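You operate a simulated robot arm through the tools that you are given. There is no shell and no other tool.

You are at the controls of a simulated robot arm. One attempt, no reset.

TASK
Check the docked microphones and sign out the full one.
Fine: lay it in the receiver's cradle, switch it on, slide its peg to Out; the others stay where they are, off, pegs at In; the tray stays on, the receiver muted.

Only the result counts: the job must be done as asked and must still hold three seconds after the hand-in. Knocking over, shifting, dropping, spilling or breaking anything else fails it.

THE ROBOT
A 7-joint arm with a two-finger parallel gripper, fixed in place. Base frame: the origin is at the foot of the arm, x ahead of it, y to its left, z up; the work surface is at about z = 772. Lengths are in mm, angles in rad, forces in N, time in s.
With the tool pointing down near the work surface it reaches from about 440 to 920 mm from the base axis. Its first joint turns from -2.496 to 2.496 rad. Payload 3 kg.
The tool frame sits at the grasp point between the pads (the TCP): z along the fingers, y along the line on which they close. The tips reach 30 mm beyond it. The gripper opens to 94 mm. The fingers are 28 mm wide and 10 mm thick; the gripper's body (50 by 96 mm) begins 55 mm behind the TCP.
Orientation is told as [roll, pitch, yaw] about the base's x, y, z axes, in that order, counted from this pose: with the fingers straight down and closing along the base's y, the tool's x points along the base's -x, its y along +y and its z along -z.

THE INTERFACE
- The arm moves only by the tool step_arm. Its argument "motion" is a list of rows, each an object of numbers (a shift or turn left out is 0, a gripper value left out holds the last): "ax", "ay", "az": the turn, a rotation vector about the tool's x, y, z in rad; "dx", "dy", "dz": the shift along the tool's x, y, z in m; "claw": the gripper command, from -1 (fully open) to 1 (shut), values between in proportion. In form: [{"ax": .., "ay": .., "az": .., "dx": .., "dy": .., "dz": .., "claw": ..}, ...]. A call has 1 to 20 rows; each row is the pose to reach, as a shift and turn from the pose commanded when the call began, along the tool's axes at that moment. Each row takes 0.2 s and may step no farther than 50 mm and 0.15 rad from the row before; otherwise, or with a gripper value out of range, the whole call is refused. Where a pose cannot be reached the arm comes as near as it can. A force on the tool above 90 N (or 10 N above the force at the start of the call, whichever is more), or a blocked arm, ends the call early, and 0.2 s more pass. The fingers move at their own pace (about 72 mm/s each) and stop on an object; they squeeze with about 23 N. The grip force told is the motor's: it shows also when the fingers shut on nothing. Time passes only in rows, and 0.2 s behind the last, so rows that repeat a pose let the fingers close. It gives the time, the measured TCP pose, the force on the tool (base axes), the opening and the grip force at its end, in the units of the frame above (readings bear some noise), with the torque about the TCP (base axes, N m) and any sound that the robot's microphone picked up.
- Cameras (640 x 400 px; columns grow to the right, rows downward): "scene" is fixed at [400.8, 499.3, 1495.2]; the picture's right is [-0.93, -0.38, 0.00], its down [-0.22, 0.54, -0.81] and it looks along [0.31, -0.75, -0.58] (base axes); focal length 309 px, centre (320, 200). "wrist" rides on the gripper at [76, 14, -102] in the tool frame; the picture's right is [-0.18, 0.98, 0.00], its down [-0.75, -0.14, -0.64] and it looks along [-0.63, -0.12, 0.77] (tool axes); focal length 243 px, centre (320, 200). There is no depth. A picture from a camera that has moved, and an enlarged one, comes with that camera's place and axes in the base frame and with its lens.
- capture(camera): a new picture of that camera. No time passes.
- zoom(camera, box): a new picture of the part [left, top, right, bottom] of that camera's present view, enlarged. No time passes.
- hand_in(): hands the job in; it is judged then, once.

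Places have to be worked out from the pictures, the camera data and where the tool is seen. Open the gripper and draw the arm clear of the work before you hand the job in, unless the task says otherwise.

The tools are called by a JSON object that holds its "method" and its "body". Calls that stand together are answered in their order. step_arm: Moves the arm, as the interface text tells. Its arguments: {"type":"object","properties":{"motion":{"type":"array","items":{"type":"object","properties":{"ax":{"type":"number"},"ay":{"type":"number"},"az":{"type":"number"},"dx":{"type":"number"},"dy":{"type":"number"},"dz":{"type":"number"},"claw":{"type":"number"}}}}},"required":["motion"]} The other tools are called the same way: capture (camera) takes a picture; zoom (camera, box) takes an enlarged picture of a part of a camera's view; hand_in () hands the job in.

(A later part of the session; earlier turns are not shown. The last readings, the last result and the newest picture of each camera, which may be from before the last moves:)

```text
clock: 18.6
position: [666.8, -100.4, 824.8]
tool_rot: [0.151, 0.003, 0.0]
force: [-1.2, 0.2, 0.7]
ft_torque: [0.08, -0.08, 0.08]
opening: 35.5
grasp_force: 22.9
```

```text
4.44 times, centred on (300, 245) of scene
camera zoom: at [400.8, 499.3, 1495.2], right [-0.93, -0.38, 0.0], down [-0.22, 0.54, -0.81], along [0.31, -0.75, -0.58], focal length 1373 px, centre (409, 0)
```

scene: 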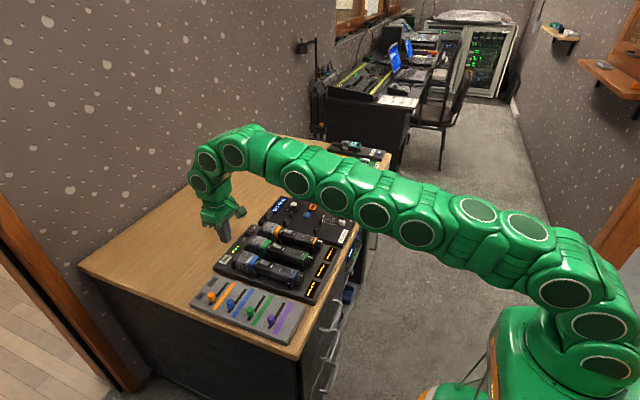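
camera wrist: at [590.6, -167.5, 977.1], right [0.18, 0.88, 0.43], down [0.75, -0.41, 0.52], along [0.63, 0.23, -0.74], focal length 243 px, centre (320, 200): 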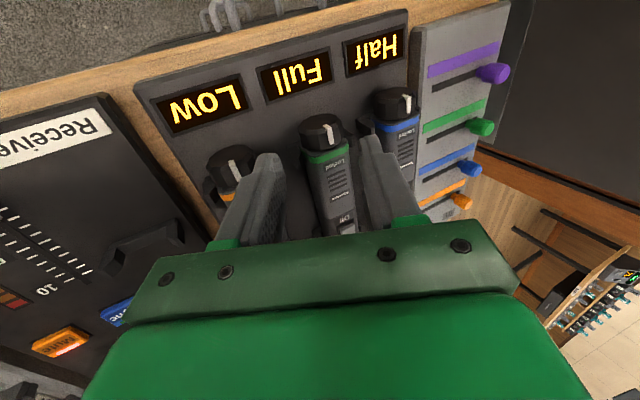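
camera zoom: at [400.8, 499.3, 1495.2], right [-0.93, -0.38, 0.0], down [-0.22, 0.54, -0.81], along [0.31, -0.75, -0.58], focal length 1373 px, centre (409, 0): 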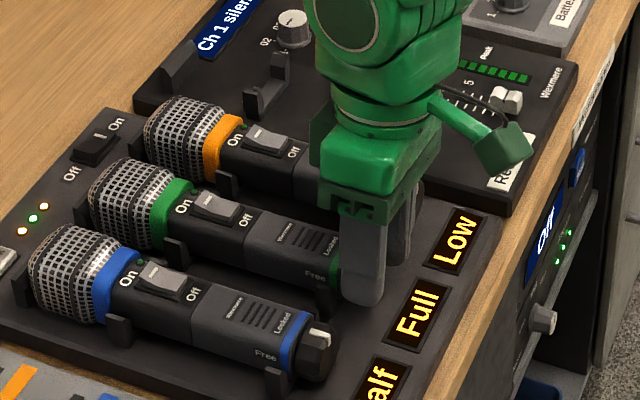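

The knob follows with almost no torque. I continue rolling to +0.45.

{"method": "step_arm", "body": {"motion": [{"ax": 0.1, "dy": 0.00246, "dz": 0.00012}, {"ax": 0.2, "dy": 0.00489, "dz": 0.00049}, {"ax": 0.3, "dy": 0.00727, "dz": 0.0011}, {"ax": 0.4, "dy": 0.00958, "dz": 0.00194}, {"ax": 0.5, "dy": 0.01179, "dz": 0.00301}, {"ax": 0.6, "dy": 0.01389, "dz": 0.0043}]}}

{"method": "zoom", "body": {"camera": "wrist", "box": [240, 90, 400, 190]}}

{"method": "zoom", "body": {"camera": "scene", "box": [230, 200, 370, 290]}}

```text
clock: 20.0
position: [666.9, -86.6, 821.3]
tool_rot: [-0.452, 0.0, -0.001]
force: [0.1, 1.7, 0.0]
ft_torque: [0.05, -0.1, 0.29]
opening: 35.7
grasp_force: 22.4
```

```text
4.00 times, centred on (320, 140) of wrist
camera zoom: at [590.5, -29.1, 908.6], right [0.19, 0.88, -0.43], down [0.75, 0.15, 0.64], along [0.63, -0.44, -0.64], focal length 970 px, centre (320, 440)
```

zoom: 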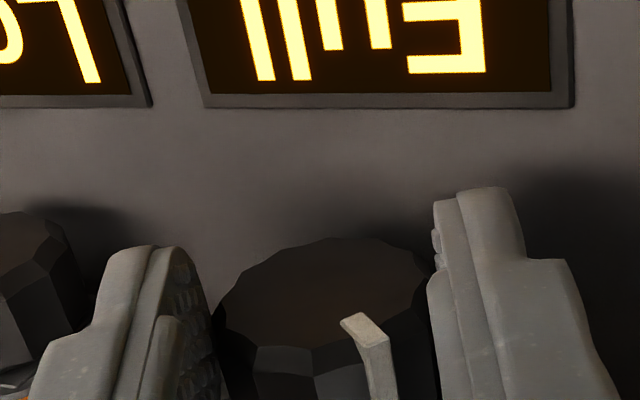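

```text
4.44 times, centred on (300, 245) of scene
camera zoom: at [400.8, 499.3, 1495.2], right [-0.93, -0.38, 0.0], down [-0.22, 0.54, -0.81], along [0.31, -0.75, -0.58], focal length 1373 px, centre (409, 0)
```

zoom: 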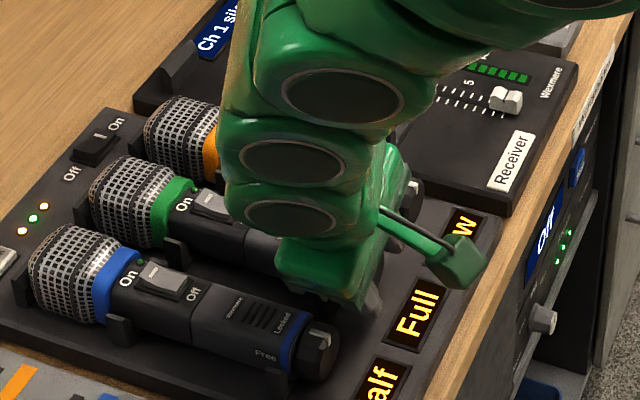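

About 52° turned, no click yet. I go a bit further, watching torque.

{"method": "step_arm", "body": {"motion": [{"ax": 0.05, "dy": 0.00123, "dz": 3e-05}, {"ax": 0.1, "dy": 0.00246, "dz": 0.00012}, {"ax": 0.15, "dy": 0.00368, "dz": 0.00028}]}}

{"method": "capture", "body": {"camera": "wrist"}}

```text
clock: 20.8
position: [668.6, -82.5, 819.8]
tool_rot: [-0.6, -0.002, -0.001]
force: [0.3, 0.1, -0.5]
ft_torque: [0.04, 0.38, 0.02]
opening: 35.5
grasp_force: 23.2
```

```text
taken
camera wrist: at [591.8, -13.6, 896.8], right [0.18, 0.81, -0.56], down [0.75, 0.25, 0.61], along [0.63, -0.53, -0.56], focal length 243 px, centre (320, 200)
```

wrist: 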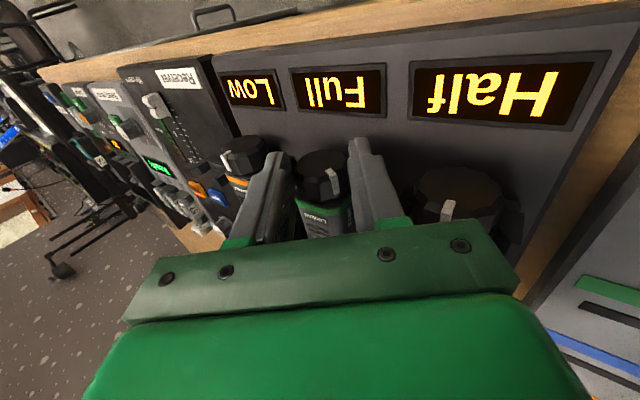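

{"method": "zoom", "body": {"camera": "wrist", "box": [240, 110, 400, 250]}}

{"method": "zoom", "body": {"camera": "scene", "box": [220, 200, 340, 290]}}

```text
2.86 times, centred on (320, 180) of wrist
camera zoom: at [591.8, -13.6, 896.8], right [0.18, 0.81, -0.56], down [0.75, 0.25, 0.61], along [0.63, -0.53, -0.56], focal length 693 px, centre (320, 257)
```

zoom: 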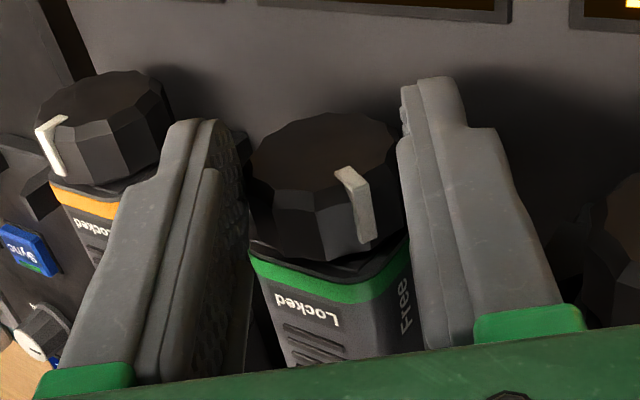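

```text
4.44 times, centred on (280, 245) of scene
camera zoom: at [400.8, 499.3, 1495.2], right [-0.93, -0.38, 0.0], down [-0.22, 0.54, -0.81], along [0.31, -0.75, -0.58], focal length 1373 px, centre (498, 0)
```

zoom: 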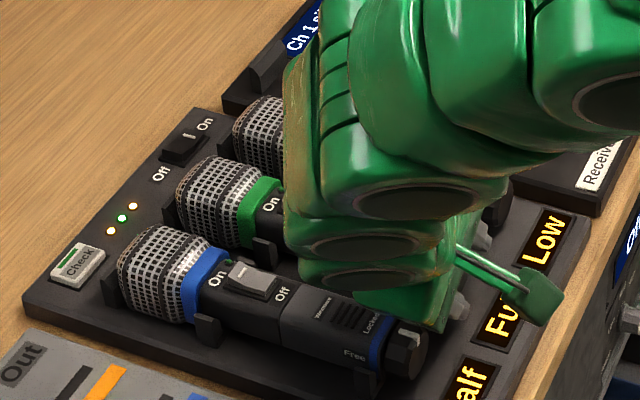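

The pointer is at the body's corner, about 60° round; Free lies on the side face, at about 90°. I release, retract and rotate back for a second grip.

{"method": "step_arm", "body": {"motion": [{"dz": -0.001, "claw": 0.12}, {"dz": -0.004, "claw": 0.12}, {"dz": -0.02, "claw": 0.05}, {"dz": -0.0354, "claw": 0.0}]}}

{"method": "step_arm", "body": {"motion": [{"ax": -0.15, "dy": -0.00897, "dz": 0.00067}, {"ax": -0.3, "dy": -0.01773, "dz": 0.00268}, {"ax": -0.45, "dy": -0.0261, "dz": 0.00597}, {"ax": -0.6, "dy": -0.03388, "dz": 0.01048}, {"ax": -0.75, "dy": -0.0409, "dz": 0.0161}]}}

{"method": "zoom", "body": {"camera": "wrist", "box": [240, 90, 400, 190]}}

{"method": "zoom", "body": {"camera": "scene", "box": [220, 200, 340, 290]}}

```text
clock: 21.8
position: [667.7, -61.8, 848.3]
tool_rot: [-0.601, -0.001, 0.001]
force: [-0.6, 0.0, -0.2]
ft_torque: [-0.01, -0.01, -0.01]
opening: 47.1
grasp_force: 0.2
```

```text
clock: 23.0
position: [667.0, -106.8, 859.9]
tool_rot: [0.151, 0.001, -0.001]
force: [0.2, 0.7, 1.2]
ft_torque: [-0.02, 0.01, 0.01]
opening: 47.0
grasp_force: 0.0
```

```text
4.00 times, centred on (320, 140) of wrist
camera zoom: at [590.4, -107.9, 963.4], right [0.18, 0.97, 0.15], down [0.75, -0.24, 0.61], along [0.63, 0.0, -0.78], focal length 970 px, centre (320, 440)
```

zoom: 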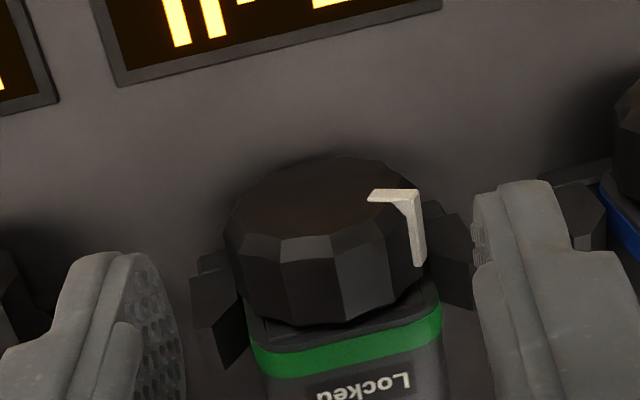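

```text
4.44 times, centred on (280, 245) of scene
camera zoom: at [400.8, 499.3, 1495.2], right [-0.93, -0.38, 0.0], down [-0.22, 0.54, -0.81], along [0.31, -0.75, -0.58], focal length 1373 px, centre (498, 0)
```

zoom: 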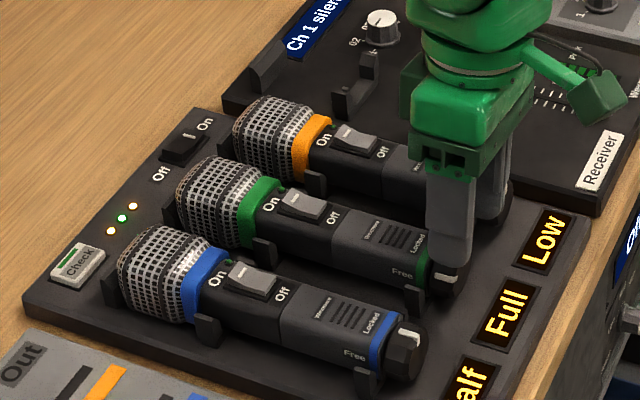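

I rotate to a nearly vertical pose so the pad misses the pointer ridge, then re-approach and grip again.

{"method": "step_arm", "body": {"motion": [{"ax": 0.1, "dy": 0.00599, "dz": 0.0003}, {"ax": 0.2, "dy": 0.01192, "dz": 0.0012}]}}

{"method": "step_arm", "body": {"motion": [{"dz": 0.015}, {"dz": 0.03}, {"dz": 0.036}, {"dz": 0.036, "claw": 0.15}, {"dz": 0.036, "claw": 0.3}, {"dz": 0.036, "claw": 0.45}, {"dz": 0.036, "claw": 0.7}, {"dz": 0.036, "claw": 0.7}]}}

{"method": "zoom", "body": {"camera": "wrist", "box": [240, 90, 400, 190]}}

```text
clock: 23.6
position: [668.4, -94.0, 860.4]
tool_rot: [-0.051, 0.001, 0.0]
force: [-0.1, 0.2, 0.0]
ft_torque: [0.0, -0.01, -0.01]
opening: 47.1
grasp_force: 0.0
```

```text
clock: 25.4
position: [668.2, -96.2, 823.9]
tool_rot: [-0.051, 0.0, 0.0]
force: [0.0, -1.4, 1.4]
ft_torque: [-0.03, -0.12, -0.01]
opening: 35.6
grasp_force: 23.0
```

```text
4.00 times, centred on (320, 140) of wrist
camera zoom: at [591.8, -77.2, 925.8], right [0.18, 0.98, -0.05], down [0.75, -0.11, 0.65], along [0.63, -0.16, -0.76], focal length 970 px, centre (320, 440)
```

zoom: 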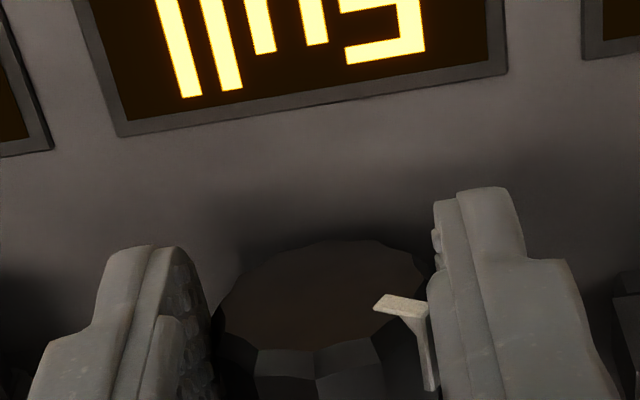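

Clean grip with negligible side load. I turn the knob further.

{"method": "step_arm", "body": {"motion": [{"ax": 0.1, "dy": 0.0024, "dz": 0.00012}, {"ax": 0.2, "dy": 0.00477, "dz": 0.00048}, {"ax": 0.3, "dy": 0.00709, "dz": 0.00107}, {"ax": 0.4, "dy": 0.00935, "dz": 0.00189}, {"ax": 0.5, "dy": 0.01151, "dz": 0.00294}]}}

{"method": "zoom", "body": {"camera": "wrist", "box": [240, 110, 400, 250]}}

```text
clock: 26.6
position: [667.3, -84.8, 820.5]
tool_rot: [-0.551, 0.0, 0.0]
force: [-4.3, -0.3, 4.7]
ft_torque: [0.03, 0.24, -0.08]
opening: 35.0
grasp_force: 22.8
```

```text
2.86 times, centred on (320, 180) of wrist
camera zoom: at [591.1, -19.1, 900.3], right [0.19, 0.84, -0.52], down [0.75, 0.21, 0.62], along [0.63, -0.5, -0.59], focal length 693 px, centre (320, 257)
```

zoom: 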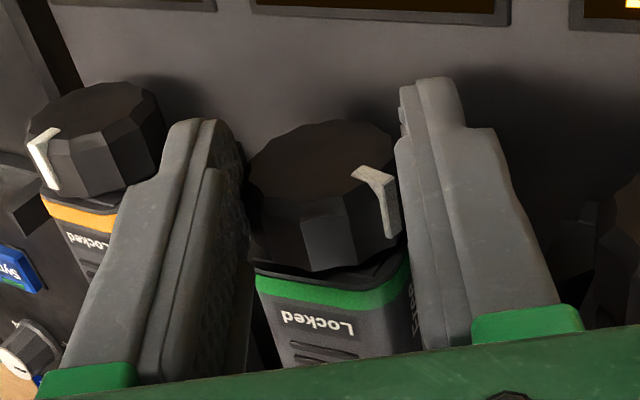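

Small force has appeared, perhaps a stop. I release, retract and look at where the pointer stands against "Free".

{"method": "step_arm", "body": {"motion": [{"dz": -0.001, "claw": 0.12}, {"dz": -0.004, "claw": 0.12}, {"dz": -0.02, "claw": 0.05}, {"dz": -0.05, "claw": -0.1}, {"dz": -0.09, "claw": -0.2}]}}

{"method": "capture", "body": {"camera": "wrist"}}

{"method": "zoom", "body": {"camera": "wrist", "box": [240, 60, 400, 220]}}

{"method": "zoom", "body": {"camera": "scene", "box": [250, 220, 330, 280]}}

```text
clock: 27.8
position: [667.7, -39.2, 895.8]
tool_rot: [-0.549, -0.001, -0.003]
force: [-0.2, 0.0, -1.0]
ft_torque: [0.02, -0.03, -0.01]
opening: 56.4
grasp_force: 0.1
```

```text
taken
camera wrist: at [591.0, 28.5, 975.5], right [0.19, 0.84, -0.51], down [0.75, 0.21, 0.62], along [0.63, -0.5, -0.59], focal length 243 px, centre (320, 200)
```

wrist: 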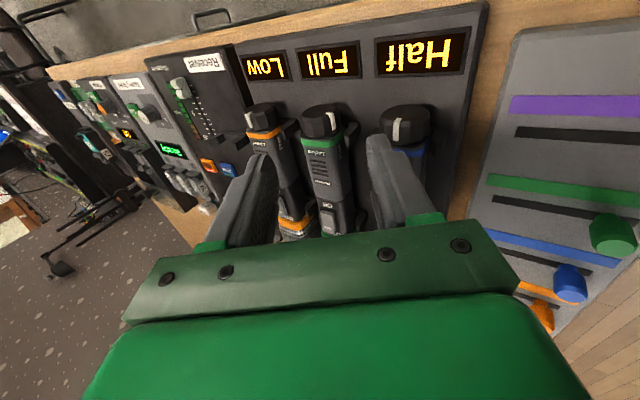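

```text
2.50 times, centred on (320, 140) of wrist
camera zoom: at [591.0, 28.5, 975.5], right [0.19, 0.84, -0.51], down [0.75, 0.21, 0.62], along [0.63, -0.5, -0.59], focal length 606 px, centre (320, 350)
```

zoom: 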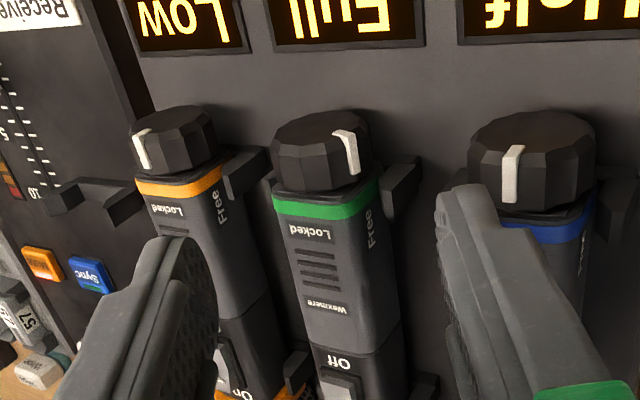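

```text
6.67 times, centred on (290, 250) of scene
camera zoom: at [400.8, 499.3, 1495.2], right [-0.93, -0.38, 0.0], down [-0.22, 0.54, -0.81], along [0.31, -0.75, -0.58], focal length 2060 px, centre (520, -133)
```

zoom: 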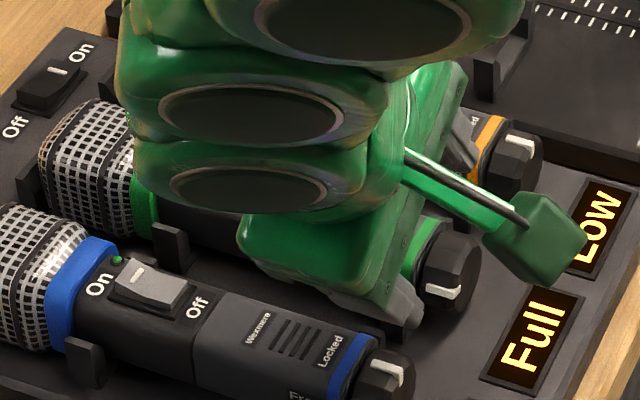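

The green pointer now lines up with "Free". Next I go over the receiver to measure the cradle clips, opening wide.

{"method": "step_arm", "body": {"motion": [{"dy": -0.016, "dz": -0.026, "ax": -0.05, "claw": -0.6}, {"dy": -0.0314, "dz": -0.0511, "ax": -0.1, "claw": -1}, {"dx": -0.0116, "dy": -0.0664, "dz": -0.0278, "ax": -0.2}, {"dx": -0.0232, "dy": -0.1013, "dz": -0.0045, "ax": -0.3}, {"dx": -0.0348, "dy": -0.1363, "dz": 0.0188, "ax": -0.4}, {"dx": -0.0464, "dy": -0.1712, "dz": 0.0421, "ax": -0.5}, {"dx": -0.058, "dy": -0.2062, "dz": 0.0654, "ax": -0.55}]}}

{"method": "capture", "body": {"camera": "wrist"}}

{"method": "zoom", "body": {"camera": "wrist", "box": [220, 30, 420, 190]}}

{"method": "zoom", "body": {"camera": "scene", "box": [240, 180, 360, 270]}}

```text
clock: 29.4
position: [725.2, -247.8, 950.4]
tool_rot: [0.0, 0.001, 0.0]
force: [-0.5, 0.7, 0.8]
ft_torque: [-0.02, -0.02, 0.01]
opening: 94.0
grasp_force: 0.0
```

```text
taken
camera wrist: at [649.2, -233.3, 1052.8], right [0.18, 0.98, 0.0], down [0.75, -0.14, 0.64], along [0.63, -0.12, -0.77], focal length 243 px, centre (320, 200)
```

wrist: 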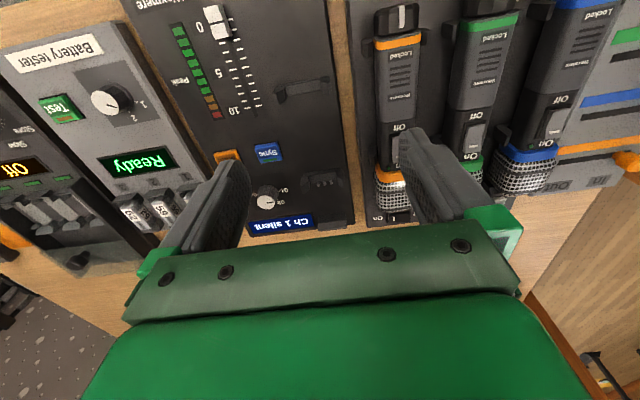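

```text
2.50 times, centred on (320, 110) of wrist
camera zoom: at [649.2, -233.3, 1052.8], right [0.18, 0.98, 0.0], down [0.75, -0.14, 0.64], along [0.63, -0.12, -0.77], focal length 606 px, centre (320, 425)
```

zoom: 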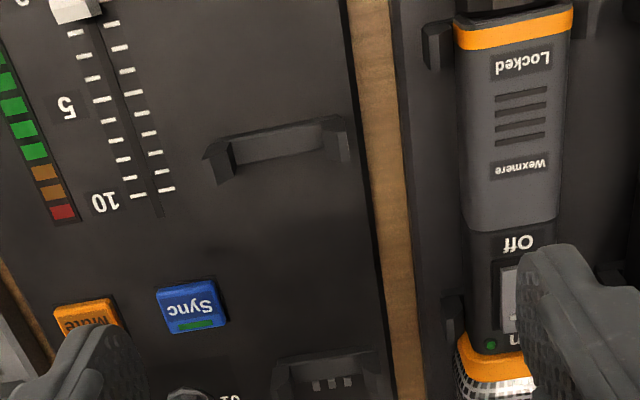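

```text
4.44 times, centred on (300, 225) of scene
camera zoom: at [400.8, 499.3, 1495.2], right [-0.93, -0.38, 0.0], down [-0.22, 0.54, -0.81], along [0.31, -0.75, -0.58], focal length 1373 px, centre (409, 89)
```

zoom: 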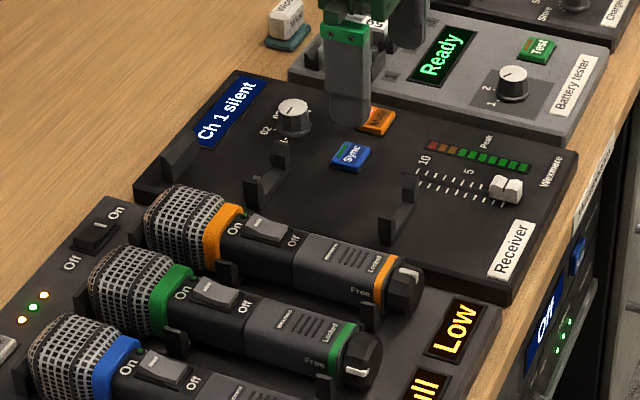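

{"method": "zoom", "body": {"camera": "wrist", "box": [265, 70, 345, 120]}}

{"method": "zoom", "body": {"camera": "wrist", "box": [290, 160, 370, 240]}}

{"method": "zoom", "body": {"camera": "scene", "box": [265, 200, 345, 260]}}

```text
8.00 times, centred on (305, 95) of wrist
camera zoom: at [649.2, -233.3, 1052.8], right [0.18, 0.98, 0.0], down [0.75, -0.14, 0.64], along [0.63, -0.12, -0.77], focal length 1941 px, centre (440, 1040)
```

zoom: 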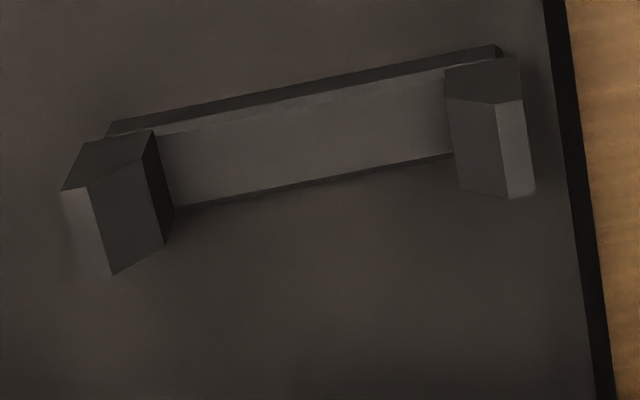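

```text
5.00 times, centred on (330, 200) of wrist
camera zoom: at [649.2, -233.3, 1052.8], right [0.18, 0.98, 0.0], down [0.75, -0.14, 0.64], along [0.63, -0.12, -0.77], focal length 1213 px, centre (270, 200)
```

zoom: 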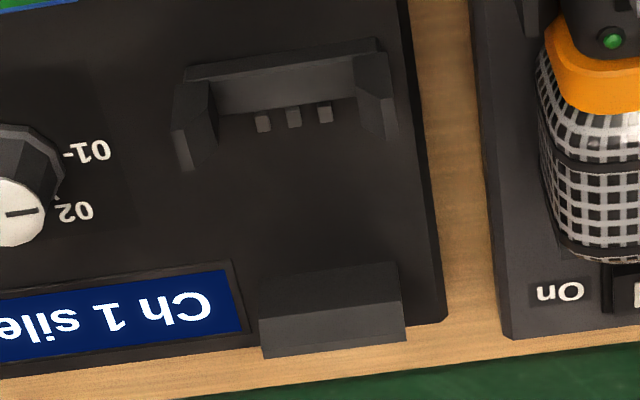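

```text
6.67 times, centred on (305, 230) of scene
camera zoom: at [400.8, 499.3, 1495.2], right [-0.93, -0.38, 0.0], down [-0.22, 0.54, -0.81], along [0.31, -0.75, -0.58], focal length 2060 px, centre (420, 0)
```

zoom: 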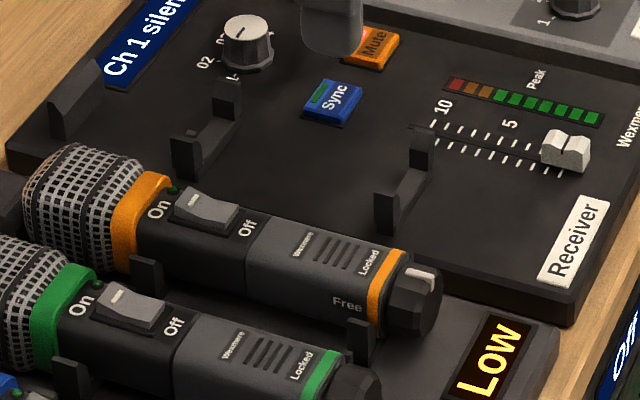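

From these views, the cradle centre line is at y≈-263 and its clips sit about 27 mm further in x than the tray's. I go above the green mic with the gripper at about 58 mm opening.

{"method": "step_arm", "body": {"motion": [{"dx": -0.011, "dy": 0.038, "claw": -0.23}, {"dx": -0.022, "dy": 0.076}, {"dx": -0.033, "dy": 0.114}, {"dx": -0.043, "dy": 0.151}, {"dx": -0.043, "dy": 0.151, "dz": 0.045}, {"dx": -0.043, "dy": 0.151, "dz": 0.08}]}}

{"method": "capture", "body": {"camera": "wrist"}}

{"method": "zoom", "body": {"camera": "wrist", "box": [220, 50, 420, 190]}}

{"method": "zoom", "body": {"camera": "scene", "box": [220, 190, 340, 280]}}

```text
clock: 30.8
position: [767.9, -98.0, 870.5]
tool_rot: [-0.001, 0.001, 0.001]
force: [0.3, -0.3, -0.3]
ft_torque: [0.0, 0.03, 0.01]
opening: 57.9
grasp_force: 0.1
```

```text
taken
camera wrist: at [691.5, -83.3, 972.6], right [0.18, 0.98, 0.0], down [0.75, -0.14, 0.64], along [0.63, -0.12, -0.77], focal length 243 px, centre (320, 200)
```

wrist: 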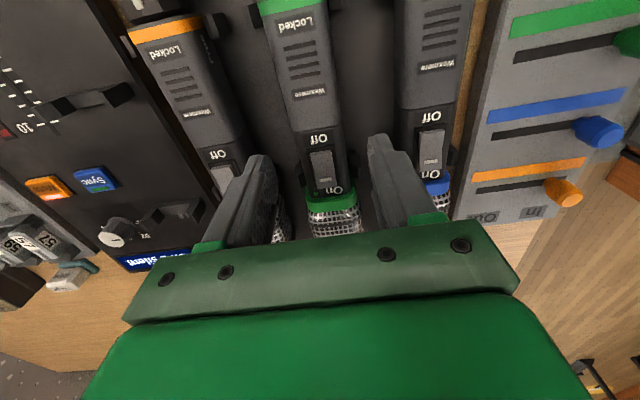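

```text
2.86 times, centred on (320, 120) of wrist
camera zoom: at [691.5, -83.3, 972.6], right [0.18, 0.98, 0.0], down [0.75, -0.14, 0.64], along [0.63, -0.12, -0.77], focal length 693 px, centre (320, 429)
```

zoom: 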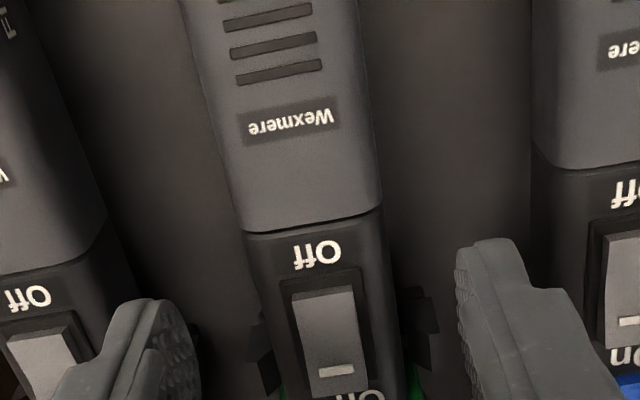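

```text
4.44 times, centred on (280, 235) of scene
camera zoom: at [400.8, 499.3, 1495.2], right [-0.93, -0.38, 0.0], down [-0.22, 0.54, -0.81], along [0.31, -0.75, -0.58], focal length 1373 px, centre (498, 44)
```

zoom: 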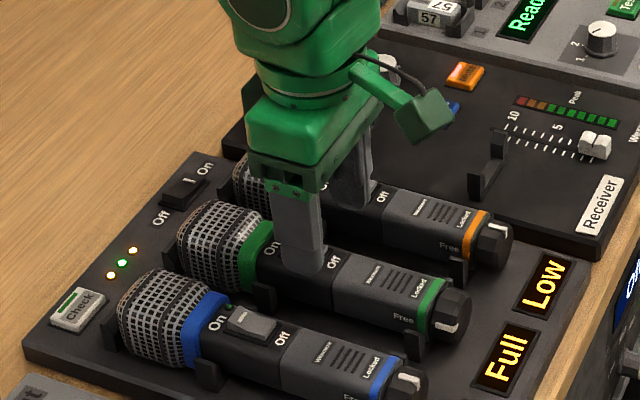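

The mic is centred between the fingers. I descend to gripping height and close gently.

{"method": "step_arm", "body": {"motion": [{"dx": -0.003, "dy": 0.0, "dz": 0.03}, {"dx": -0.003, "dy": 0.0, "dz": 0.05}, {"dx": -0.003, "dz": 0.058}, {"dx": -0.003, "dz": 0.058, "claw": 0.05}, {"dx": -0.003, "dz": 0.058, "claw": 0.2}, {"dx": -0.003, "dz": 0.058, "claw": 0.35}, {"dx": -0.003, "dz": 0.058, "claw": 0.6}, {"dx": -0.003, "dz": 0.058, "claw": 0.6}]}}

{"method": "zoom", "body": {"camera": "wrist", "box": [220, 50, 420, 190]}}

{"method": "zoom", "body": {"camera": "scene", "box": [220, 190, 340, 280]}}

```text
clock: 32.6
position: [771.5, -97.0, 810.7]
tool_rot: [0.0, 0.0, 0.001]
force: [0.7, -0.9, 0.3]
ft_torque: [0.0, 0.04, -0.05]
opening: 40.1
grasp_force: 22.7
```

```text
2.86 times, centred on (320, 120) of wrist
camera zoom: at [694.6, -82.9, 914.6], right [0.18, 0.98, 0.0], down [0.75, -0.14, 0.64], along [0.63, -0.12, -0.77], focal length 693 px, centre (320, 429)
```

zoom: 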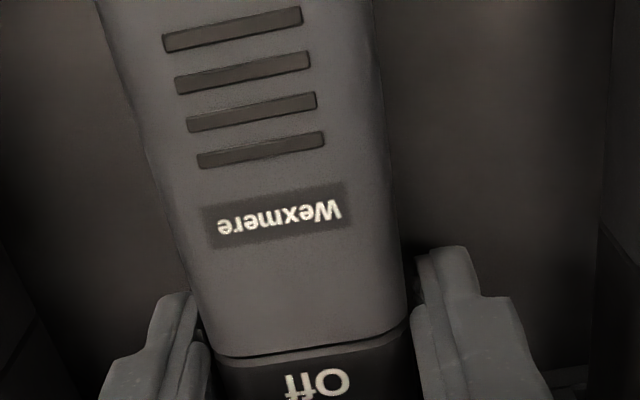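

```text
4.44 times, centred on (280, 235) of scene
camera zoom: at [400.8, 499.3, 1495.2], right [-0.93, -0.38, 0.0], down [-0.22, 0.54, -0.81], along [0.31, -0.75, -0.58], focal length 1373 px, centre (498, 44)
```

zoom: 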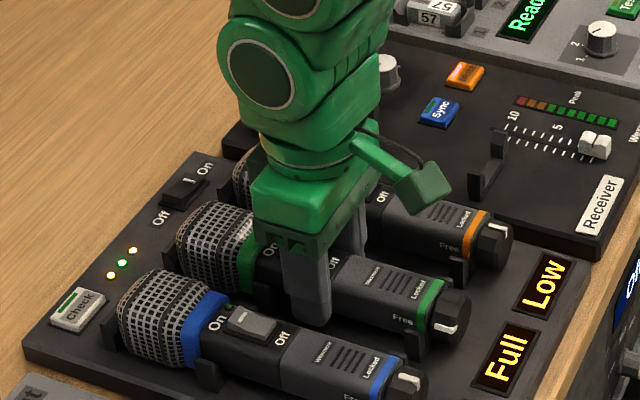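

Gripped at 40.1 mm with no side load, so the mic axis is at y≈-97. I lift a little and check that it comes free.

{"method": "step_arm", "body": {"motion": [{"dz": -0.004}, {"dz": -0.01}, {"dz": -0.02}]}}

{"method": "zoom", "body": {"camera": "scene", "box": [220, 190, 340, 280]}}

```text
clock: 33.4
position: [772.2, -96.5, 831.9]
tool_rot: [0.001, 0.001, 0.001]
force: [-0.1, 0.0, -4.0]
ft_torque: [-0.02, 0.1, 0.03]
opening: 40.5
grasp_force: 23.3
```

```text
4.44 times, centred on (280, 235) of scene
camera zoom: at [400.8, 499.3, 1495.2], right [-0.93, -0.38, 0.0], down [-0.22, 0.54, -0.81], along [0.31, -0.75, -0.58], focal length 1373 px, centre (498, 44)
```

zoom: 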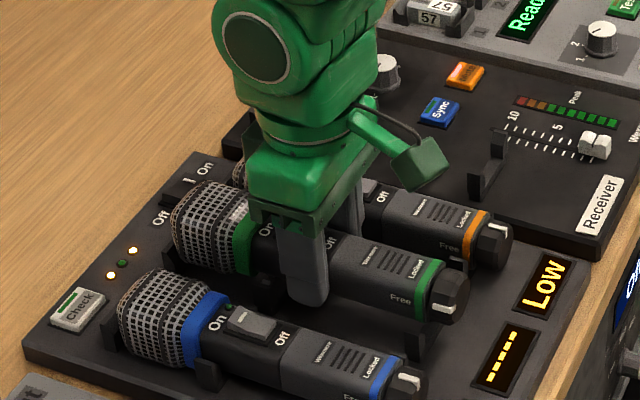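

It came free cleanly and weighs about 4 N. I raise it over the orange mic and carry it above the cradle.

{"method": "step_arm", "body": {"motion": [{"dz": -0.03}, {"dz": -0.062}, {"dx": -0.004, "dy": -0.03, "dz": -0.065}, {"dx": -0.01, "dy": -0.065, "dz": -0.065}, {"dx": -0.016, "dy": -0.1, "dz": -0.065}, {"dx": -0.022, "dy": -0.135, "dz": -0.065}, {"dx": -0.0265, "dy": -0.166, "dz": -0.065}, {"dx": -0.0265, "dy": -0.166, "dz": -0.065}]}}

{"method": "capture", "body": {"camera": "wrist"}}

{"method": "zoom", "body": {"camera": "scene", "box": [230, 160, 350, 250]}}

```text
clock: 35.2
position: [797.7, -262.4, 896.3]
tool_rot: [-0.001, 0.0, 0.001]
force: [0.8, 0.5, -3.3]
ft_torque: [0.02, 0.11, 0.01]
opening: 40.2
grasp_force: 22.9
```

```text
taken
camera wrist: at [720.8, -248.1, 999.9], right [0.18, 0.98, 0.0], down [0.75, -0.14, 0.64], along [0.63, -0.12, -0.77], focal length 243 px, centre (320, 200)
```

wrist: 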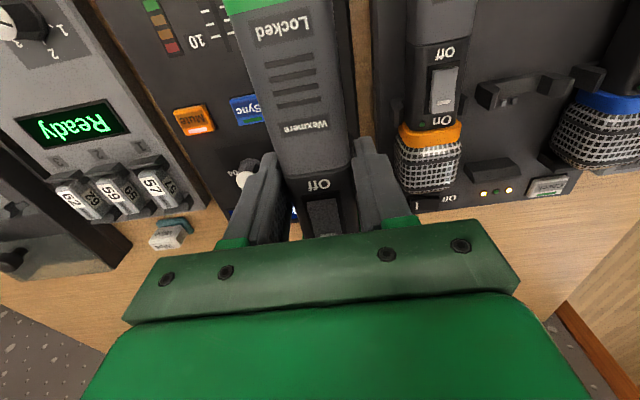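

```text
4.44 times, centred on (290, 205) of scene
camera zoom: at [400.8, 499.3, 1495.2], right [-0.93, -0.38, 0.0], down [-0.22, 0.54, -0.81], along [0.31, -0.75, -0.58], focal length 1373 px, centre (453, 178)
```

zoom: 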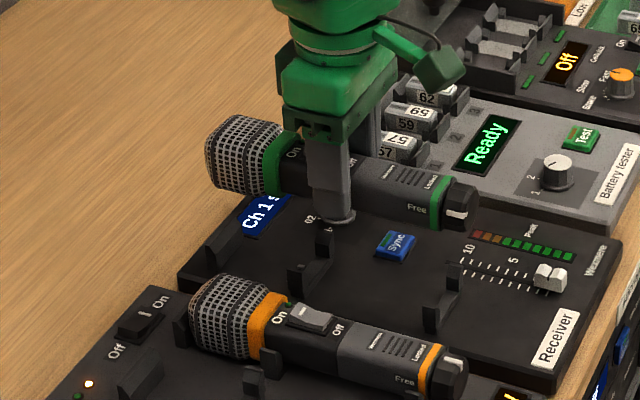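

With the green tray slot now empty, I can compare its clips directly with the receiver's clips in the scene view.

{"method": "zoom", "body": {"camera": "scene", "box": [225, 190, 345, 290]}}

{"method": "zoom", "body": {"camera": "scene", "box": [290, 205, 350, 250]}}

{"method": "zoom", "body": {"camera": "scene", "box": [270, 235, 330, 280]}}

{"method": "zoom", "body": {"camera": "scene", "box": [240, 220, 300, 265]}}

{"method": "zoom", "body": {"camera": "scene", "box": [260, 195, 320, 240]}}

```text
4.00 times, centred on (285, 240) of scene
camera zoom: at [400.8, 499.3, 1495.2], right [-0.93, -0.38, 0.0], down [-0.22, 0.54, -0.81], along [0.31, -0.75, -0.58], focal length 1236 px, centre (460, 40)
```

zoom: 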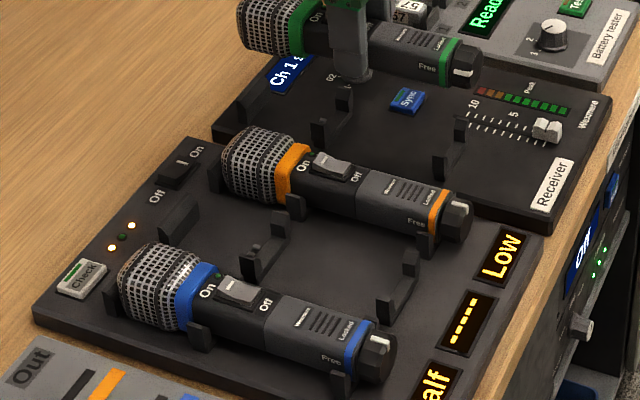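

```text
8.89 times, centred on (320, 228) of scene
camera zoom: at [400.8, 499.3, 1495.2], right [-0.93, -0.38, 0.0], down [-0.22, 0.54, -0.81], along [0.31, -0.75, -0.58], focal length 2746 px, centre (320, -44)
```

zoom: 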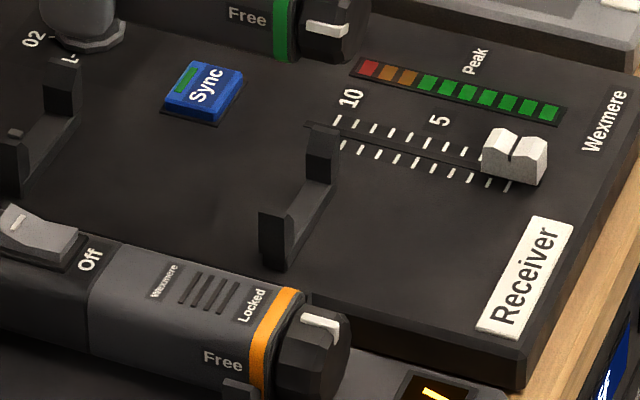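

```text
8.89 times, centred on (300, 258) of scene
camera zoom: at [400.8, 499.3, 1495.2], right [-0.93, -0.38, 0.0], down [-0.22, 0.54, -0.81], along [0.31, -0.75, -0.58], focal length 2746 px, centre (498, -311)
```

zoom: 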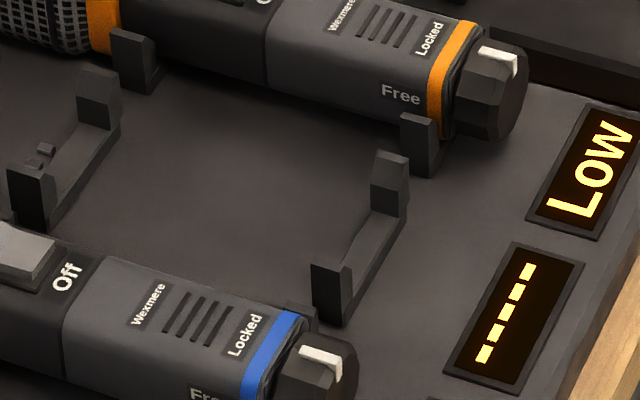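

```text
8.89 times, centred on (270, 242) of scene
camera zoom: at [400.8, 499.3, 1495.2], right [-0.93, -0.38, 0.0], down [-0.22, 0.54, -0.81], along [0.31, -0.75, -0.58], focal length 2746 px, centre (764, -178)
```

zoom: 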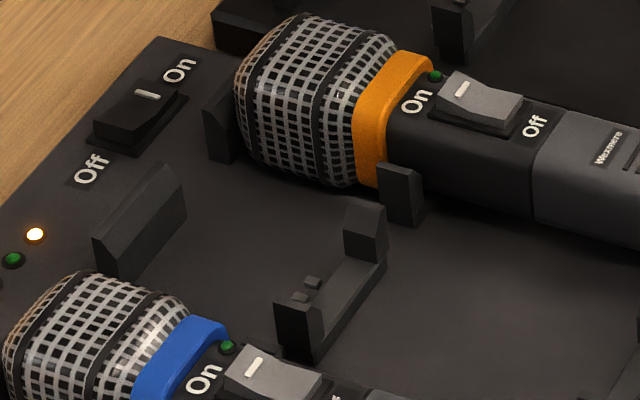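

```text
8.89 times, centred on (290, 218) of scene
camera zoom: at [400.8, 499.3, 1495.2], right [-0.93, -0.38, 0.0], down [-0.22, 0.54, -0.81], along [0.31, -0.75, -0.58], focal length 2746 px, centre (587, 44)
```

zoom: 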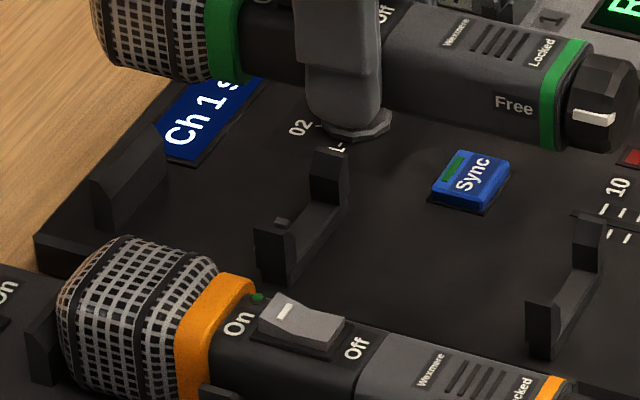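

Comparing matching clip corners gives an offset of (+25, -166) mm, which agrees with where I am. I correct x by 1.2 mm and lower most of the way.

{"method": "step_arm", "body": {"motion": [{"dx": 0.0012, "dy": -0.0003, "dz": 0.025}, {"dx": 0.0012, "dy": -0.0003, "dz": 0.045}, {"dx": 0.0012, "dy": -0.0003, "dz": 0.058}]}}

{"method": "zoom", "body": {"camera": "scene", "box": [260, 180, 340, 240]}}

{"method": "zoom", "body": {"camera": "wrist", "box": [220, 0, 420, 190]}}

```text
clock: 36.0
position: [796.2, -264.0, 838.4]
tool_rot: [-0.003, 0.003, 0.001]
force: [0.2, 0.2, -4.4]
ft_torque: [-0.01, 0.08, 0.0]
opening: 40.2
grasp_force: 23.1
```

```text
6.67 times, centred on (300, 210) of scene
camera zoom: at [400.8, 499.3, 1495.2], right [-0.93, -0.38, 0.0], down [-0.22, 0.54, -0.81], along [0.31, -0.75, -0.58], focal length 2060 px, centre (453, 133)
```

zoom: 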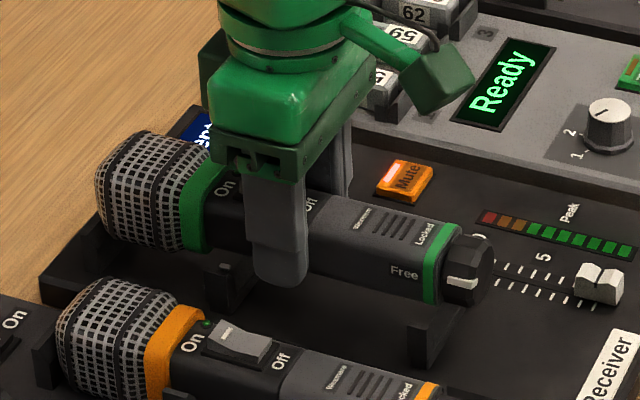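

```text
2.11 times, centred on (320, 95) of wrist
camera zoom: at [718.9, -248.2, 940.9], right [0.18, 0.98, 0.0], down [0.75, -0.14, 0.64], along [0.63, -0.12, -0.77], focal length 511 px, centre (320, 421)
```

zoom: 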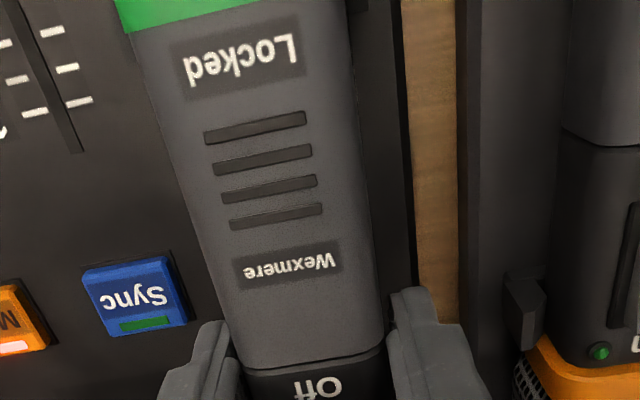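

It hangs right over the clips. I continue lowering in small steps.

{"method": "step_arm", "body": {"motion": [{"dz": 0.005}, {"dz": 0.01}, {"dz": 0.014}, {"dz": 0.018}]}}

{"method": "zoom", "body": {"camera": "scene", "box": [260, 180, 340, 240]}}

```text
clock: 37.0
position: [796.5, -263.2, 819.6]
tool_rot: [0.0, 0.002, 0.001]
force: [-0.3, 0.7, -4.4]
ft_torque: [-0.01, 0.09, -0.01]
opening: 40.5
grasp_force: 23.1
```

```text
6.67 times, centred on (300, 210) of scene
camera zoom: at [400.8, 499.3, 1495.2], right [-0.93, -0.38, 0.0], down [-0.22, 0.54, -0.81], along [0.31, -0.75, -0.58], focal length 2060 px, centre (453, 133)
```

zoom: 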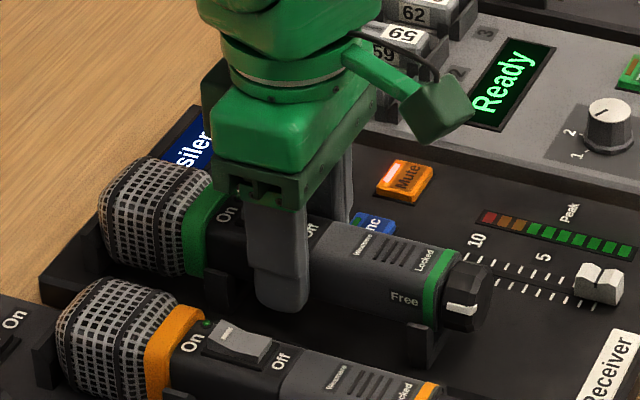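

Entering the clips with no contact force. I continue the last ~9 mm.

{"method": "step_arm", "body": {"motion": [{"dz": 0.003}, {"dz": 0.005}, {"dz": 0.007}, {"dz": 0.0085}]}}

{"method": "zoom", "body": {"camera": "scene", "box": [260, 180, 340, 240]}}

```text
clock: 38.0
position: [797.1, -263.3, 811.6]
tool_rot: [0.0, 0.0, -0.001]
force: [-1.8, -0.5, 2.8]
ft_torque: [0.1, 0.06, 0.02]
opening: 40.6
grasp_force: 23.3
```

```text
6.67 times, centred on (300, 210) of scene
camera zoom: at [400.8, 499.3, 1495.2], right [-0.93, -0.38, 0.0], down [-0.22, 0.54, -0.81], along [0.31, -0.75, -0.58], focal length 2060 px, centre (453, 133)
```

zoom: 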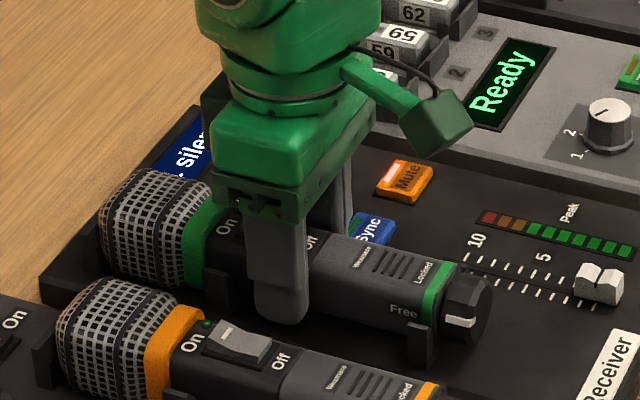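

The weight is now carried by the cradle (force +2.8 N). I open slightly and rise.

{"method": "step_arm", "body": {"motion": [{"claw": 0.08}, {"claw": 0.0}, {"dz": -0.02, "claw": 0.0}, {"dz": -0.06}, {"dz": -0.1}, {"dx": 0.03, "dz": -0.13}]}}

{"method": "capture", "body": {"camera": "wrist"}}

{"method": "zoom", "body": {"camera": "wrist", "box": [220, 0, 420, 190]}}

{"method": "zoom", "body": {"camera": "scene", "box": [230, 170, 350, 260]}}

```text
clock: 39.4
position: [766.9, -261.8, 941.0]
tool_rot: [-0.001, 0.0, -0.001]
force: [0.4, -1.7, 0.5]
ft_torque: [-0.02, -0.02, -0.01]
opening: 47.1
grasp_force: 0.1
```

```text
taken
camera wrist: at [690.2, -247.0, 1044.8], right [0.18, 0.98, 0.0], down [0.75, -0.14, 0.64], along [0.63, -0.12, -0.77], focal length 243 px, centre (320, 200)
```

wrist: 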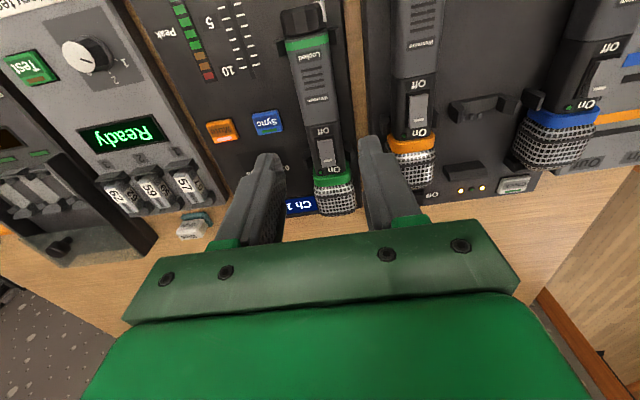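

```text
2.11 times, centred on (320, 95) of wrist
camera zoom: at [690.2, -247.0, 1044.8], right [0.18, 0.98, 0.0], down [0.75, -0.14, 0.64], along [0.63, -0.12, -0.77], focal length 511 px, centre (320, 421)
```

zoom: 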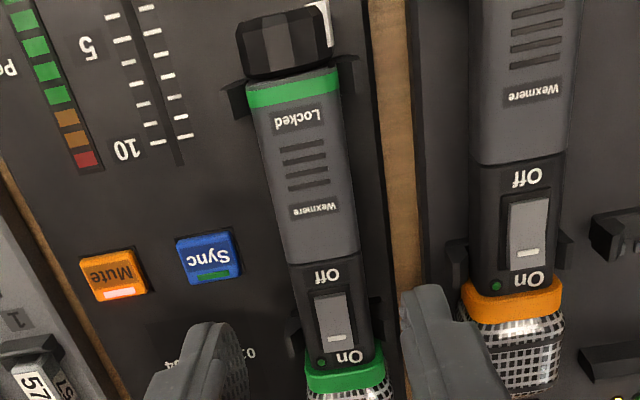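

```text
4.44 times, centred on (290, 215) of scene
camera zoom: at [400.8, 499.3, 1495.2], right [-0.93, -0.38, 0.0], down [-0.22, 0.54, -0.81], along [0.31, -0.75, -0.58], focal length 1373 px, centre (453, 133)
```

zoom: 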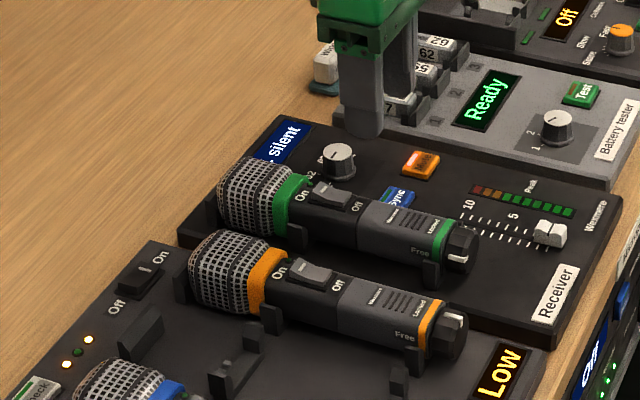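

The green mic lies in the cradle, and mute is still lit. Now I close the fingers and go over the On end of its rocker, at about x=821.

{"method": "step_arm", "body": {"motion": [{"dx": -0.02, "claw": 1}, {"dx": -0.054, "claw": 1}, {"dx": -0.054, "dz": 0.03}, {"dx": -0.054, "dz": 0.067}]}}

{"method": "zoom", "body": {"camera": "wrist", "box": [240, 60, 400, 180]}}

{"method": "zoom", "body": {"camera": "scene", "box": [260, 180, 330, 235]}}

```text
clock: 40.4
position: [821.4, -263.1, 874.6]
tool_rot: [0.0, 0.002, -0.001]
force: [0.3, 0.3, -0.4]
ft_torque: [0.01, 0.01, -0.02]
opening: 0.0
grasp_force: 23.1
```

```text
3.33 times, centred on (320, 120) of wrist
camera zoom: at [744.8, -248.2, 977.7], right [0.18, 0.98, 0.0], down [0.75, -0.14, 0.64], along [0.63, -0.12, -0.77], focal length 809 px, centre (320, 467)
```

zoom: 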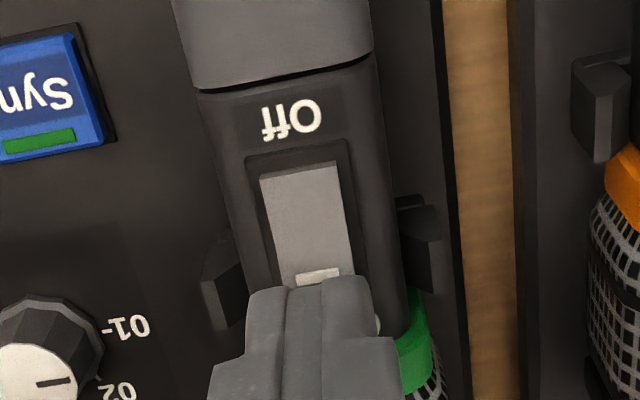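

```text
7.27 times, centred on (295, 208) of scene
camera zoom: at [400.8, 499.3, 1495.2], right [-0.93, -0.38, 0.0], down [-0.22, 0.54, -0.81], along [0.31, -0.75, -0.58], focal length 2247 px, centre (502, 146)
```

zoom: 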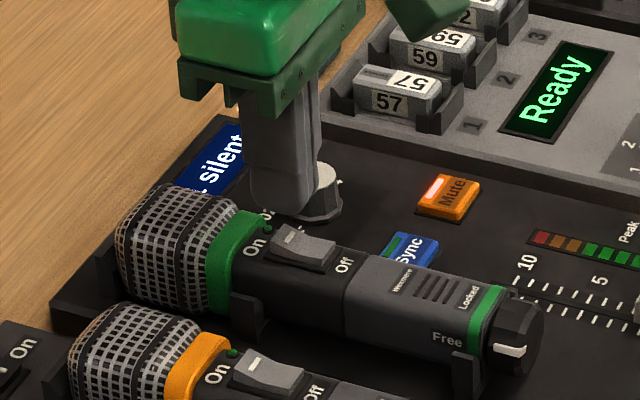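

The tip is above the On mark (about x=820). I lower until contact and press lightly.

{"method": "step_arm", "body": {"motion": [{"dz": 0.01}, {"dz": 0.014}, {"dz": 0.017}, {"dz": 0.019}, {"dz": 0.021}]}}

{"method": "zoom", "body": {"camera": "scene", "box": [260, 180, 330, 235]}}

```text
clock: 41.6
position: [820.4, -263.4, 853.7]
tool_rot: [-0.002, 0.001, 0.0]
force: [-0.3, 0.0, 1.7]
ft_torque: [0.0, 0.0, -0.02]
opening: 0.0
grasp_force: 22.9
```

```text
7.27 times, centred on (295, 208) of scene
camera zoom: at [400.8, 499.3, 1495.2], right [-0.93, -0.38, 0.0], down [-0.22, 0.54, -0.81], along [0.31, -0.75, -0.58], focal length 2247 px, centre (502, 146)
```

zoom: 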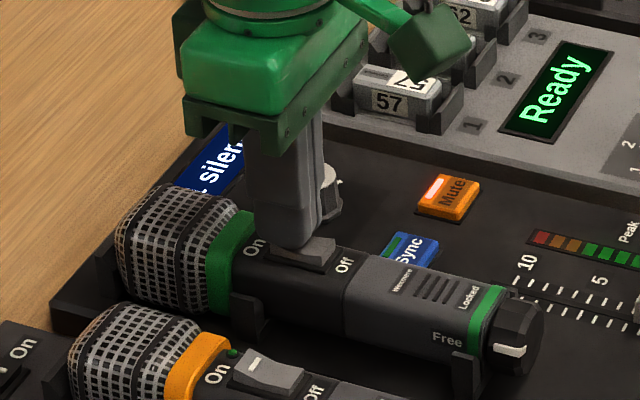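

Contact is beginning (1.7 N). I press a little more in 1 mm steps.

{"method": "step_arm", "body": {"motion": [{"dz": 0.001}, {"dz": 0.002}, {"dz": 0.003}]}}

{"method": "zoom", "body": {"camera": "scene", "box": [260, 180, 330, 235]}}

```text
clock: 42.4
position: [821.7, -263.4, 853.9]
tool_rot: [-0.002, -0.002, 0.0]
force: [-8.5, 2.3, 46.3]
ft_torque: [0.04, 0.61, 0.01]
opening: 0.0
grasp_force: 23.0
```

```text
7.27 times, centred on (295, 208) of scene
camera zoom: at [400.8, 499.3, 1495.2], right [-0.93, -0.38, 0.0], down [-0.22, 0.54, -0.81], along [0.31, -0.75, -0.58], focal length 2247 px, centre (502, 146)
```

zoom: 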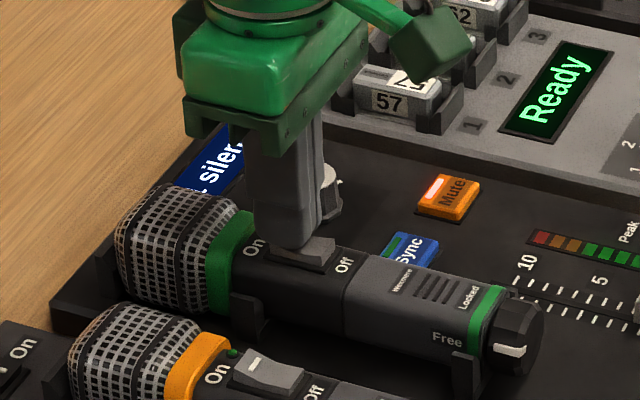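

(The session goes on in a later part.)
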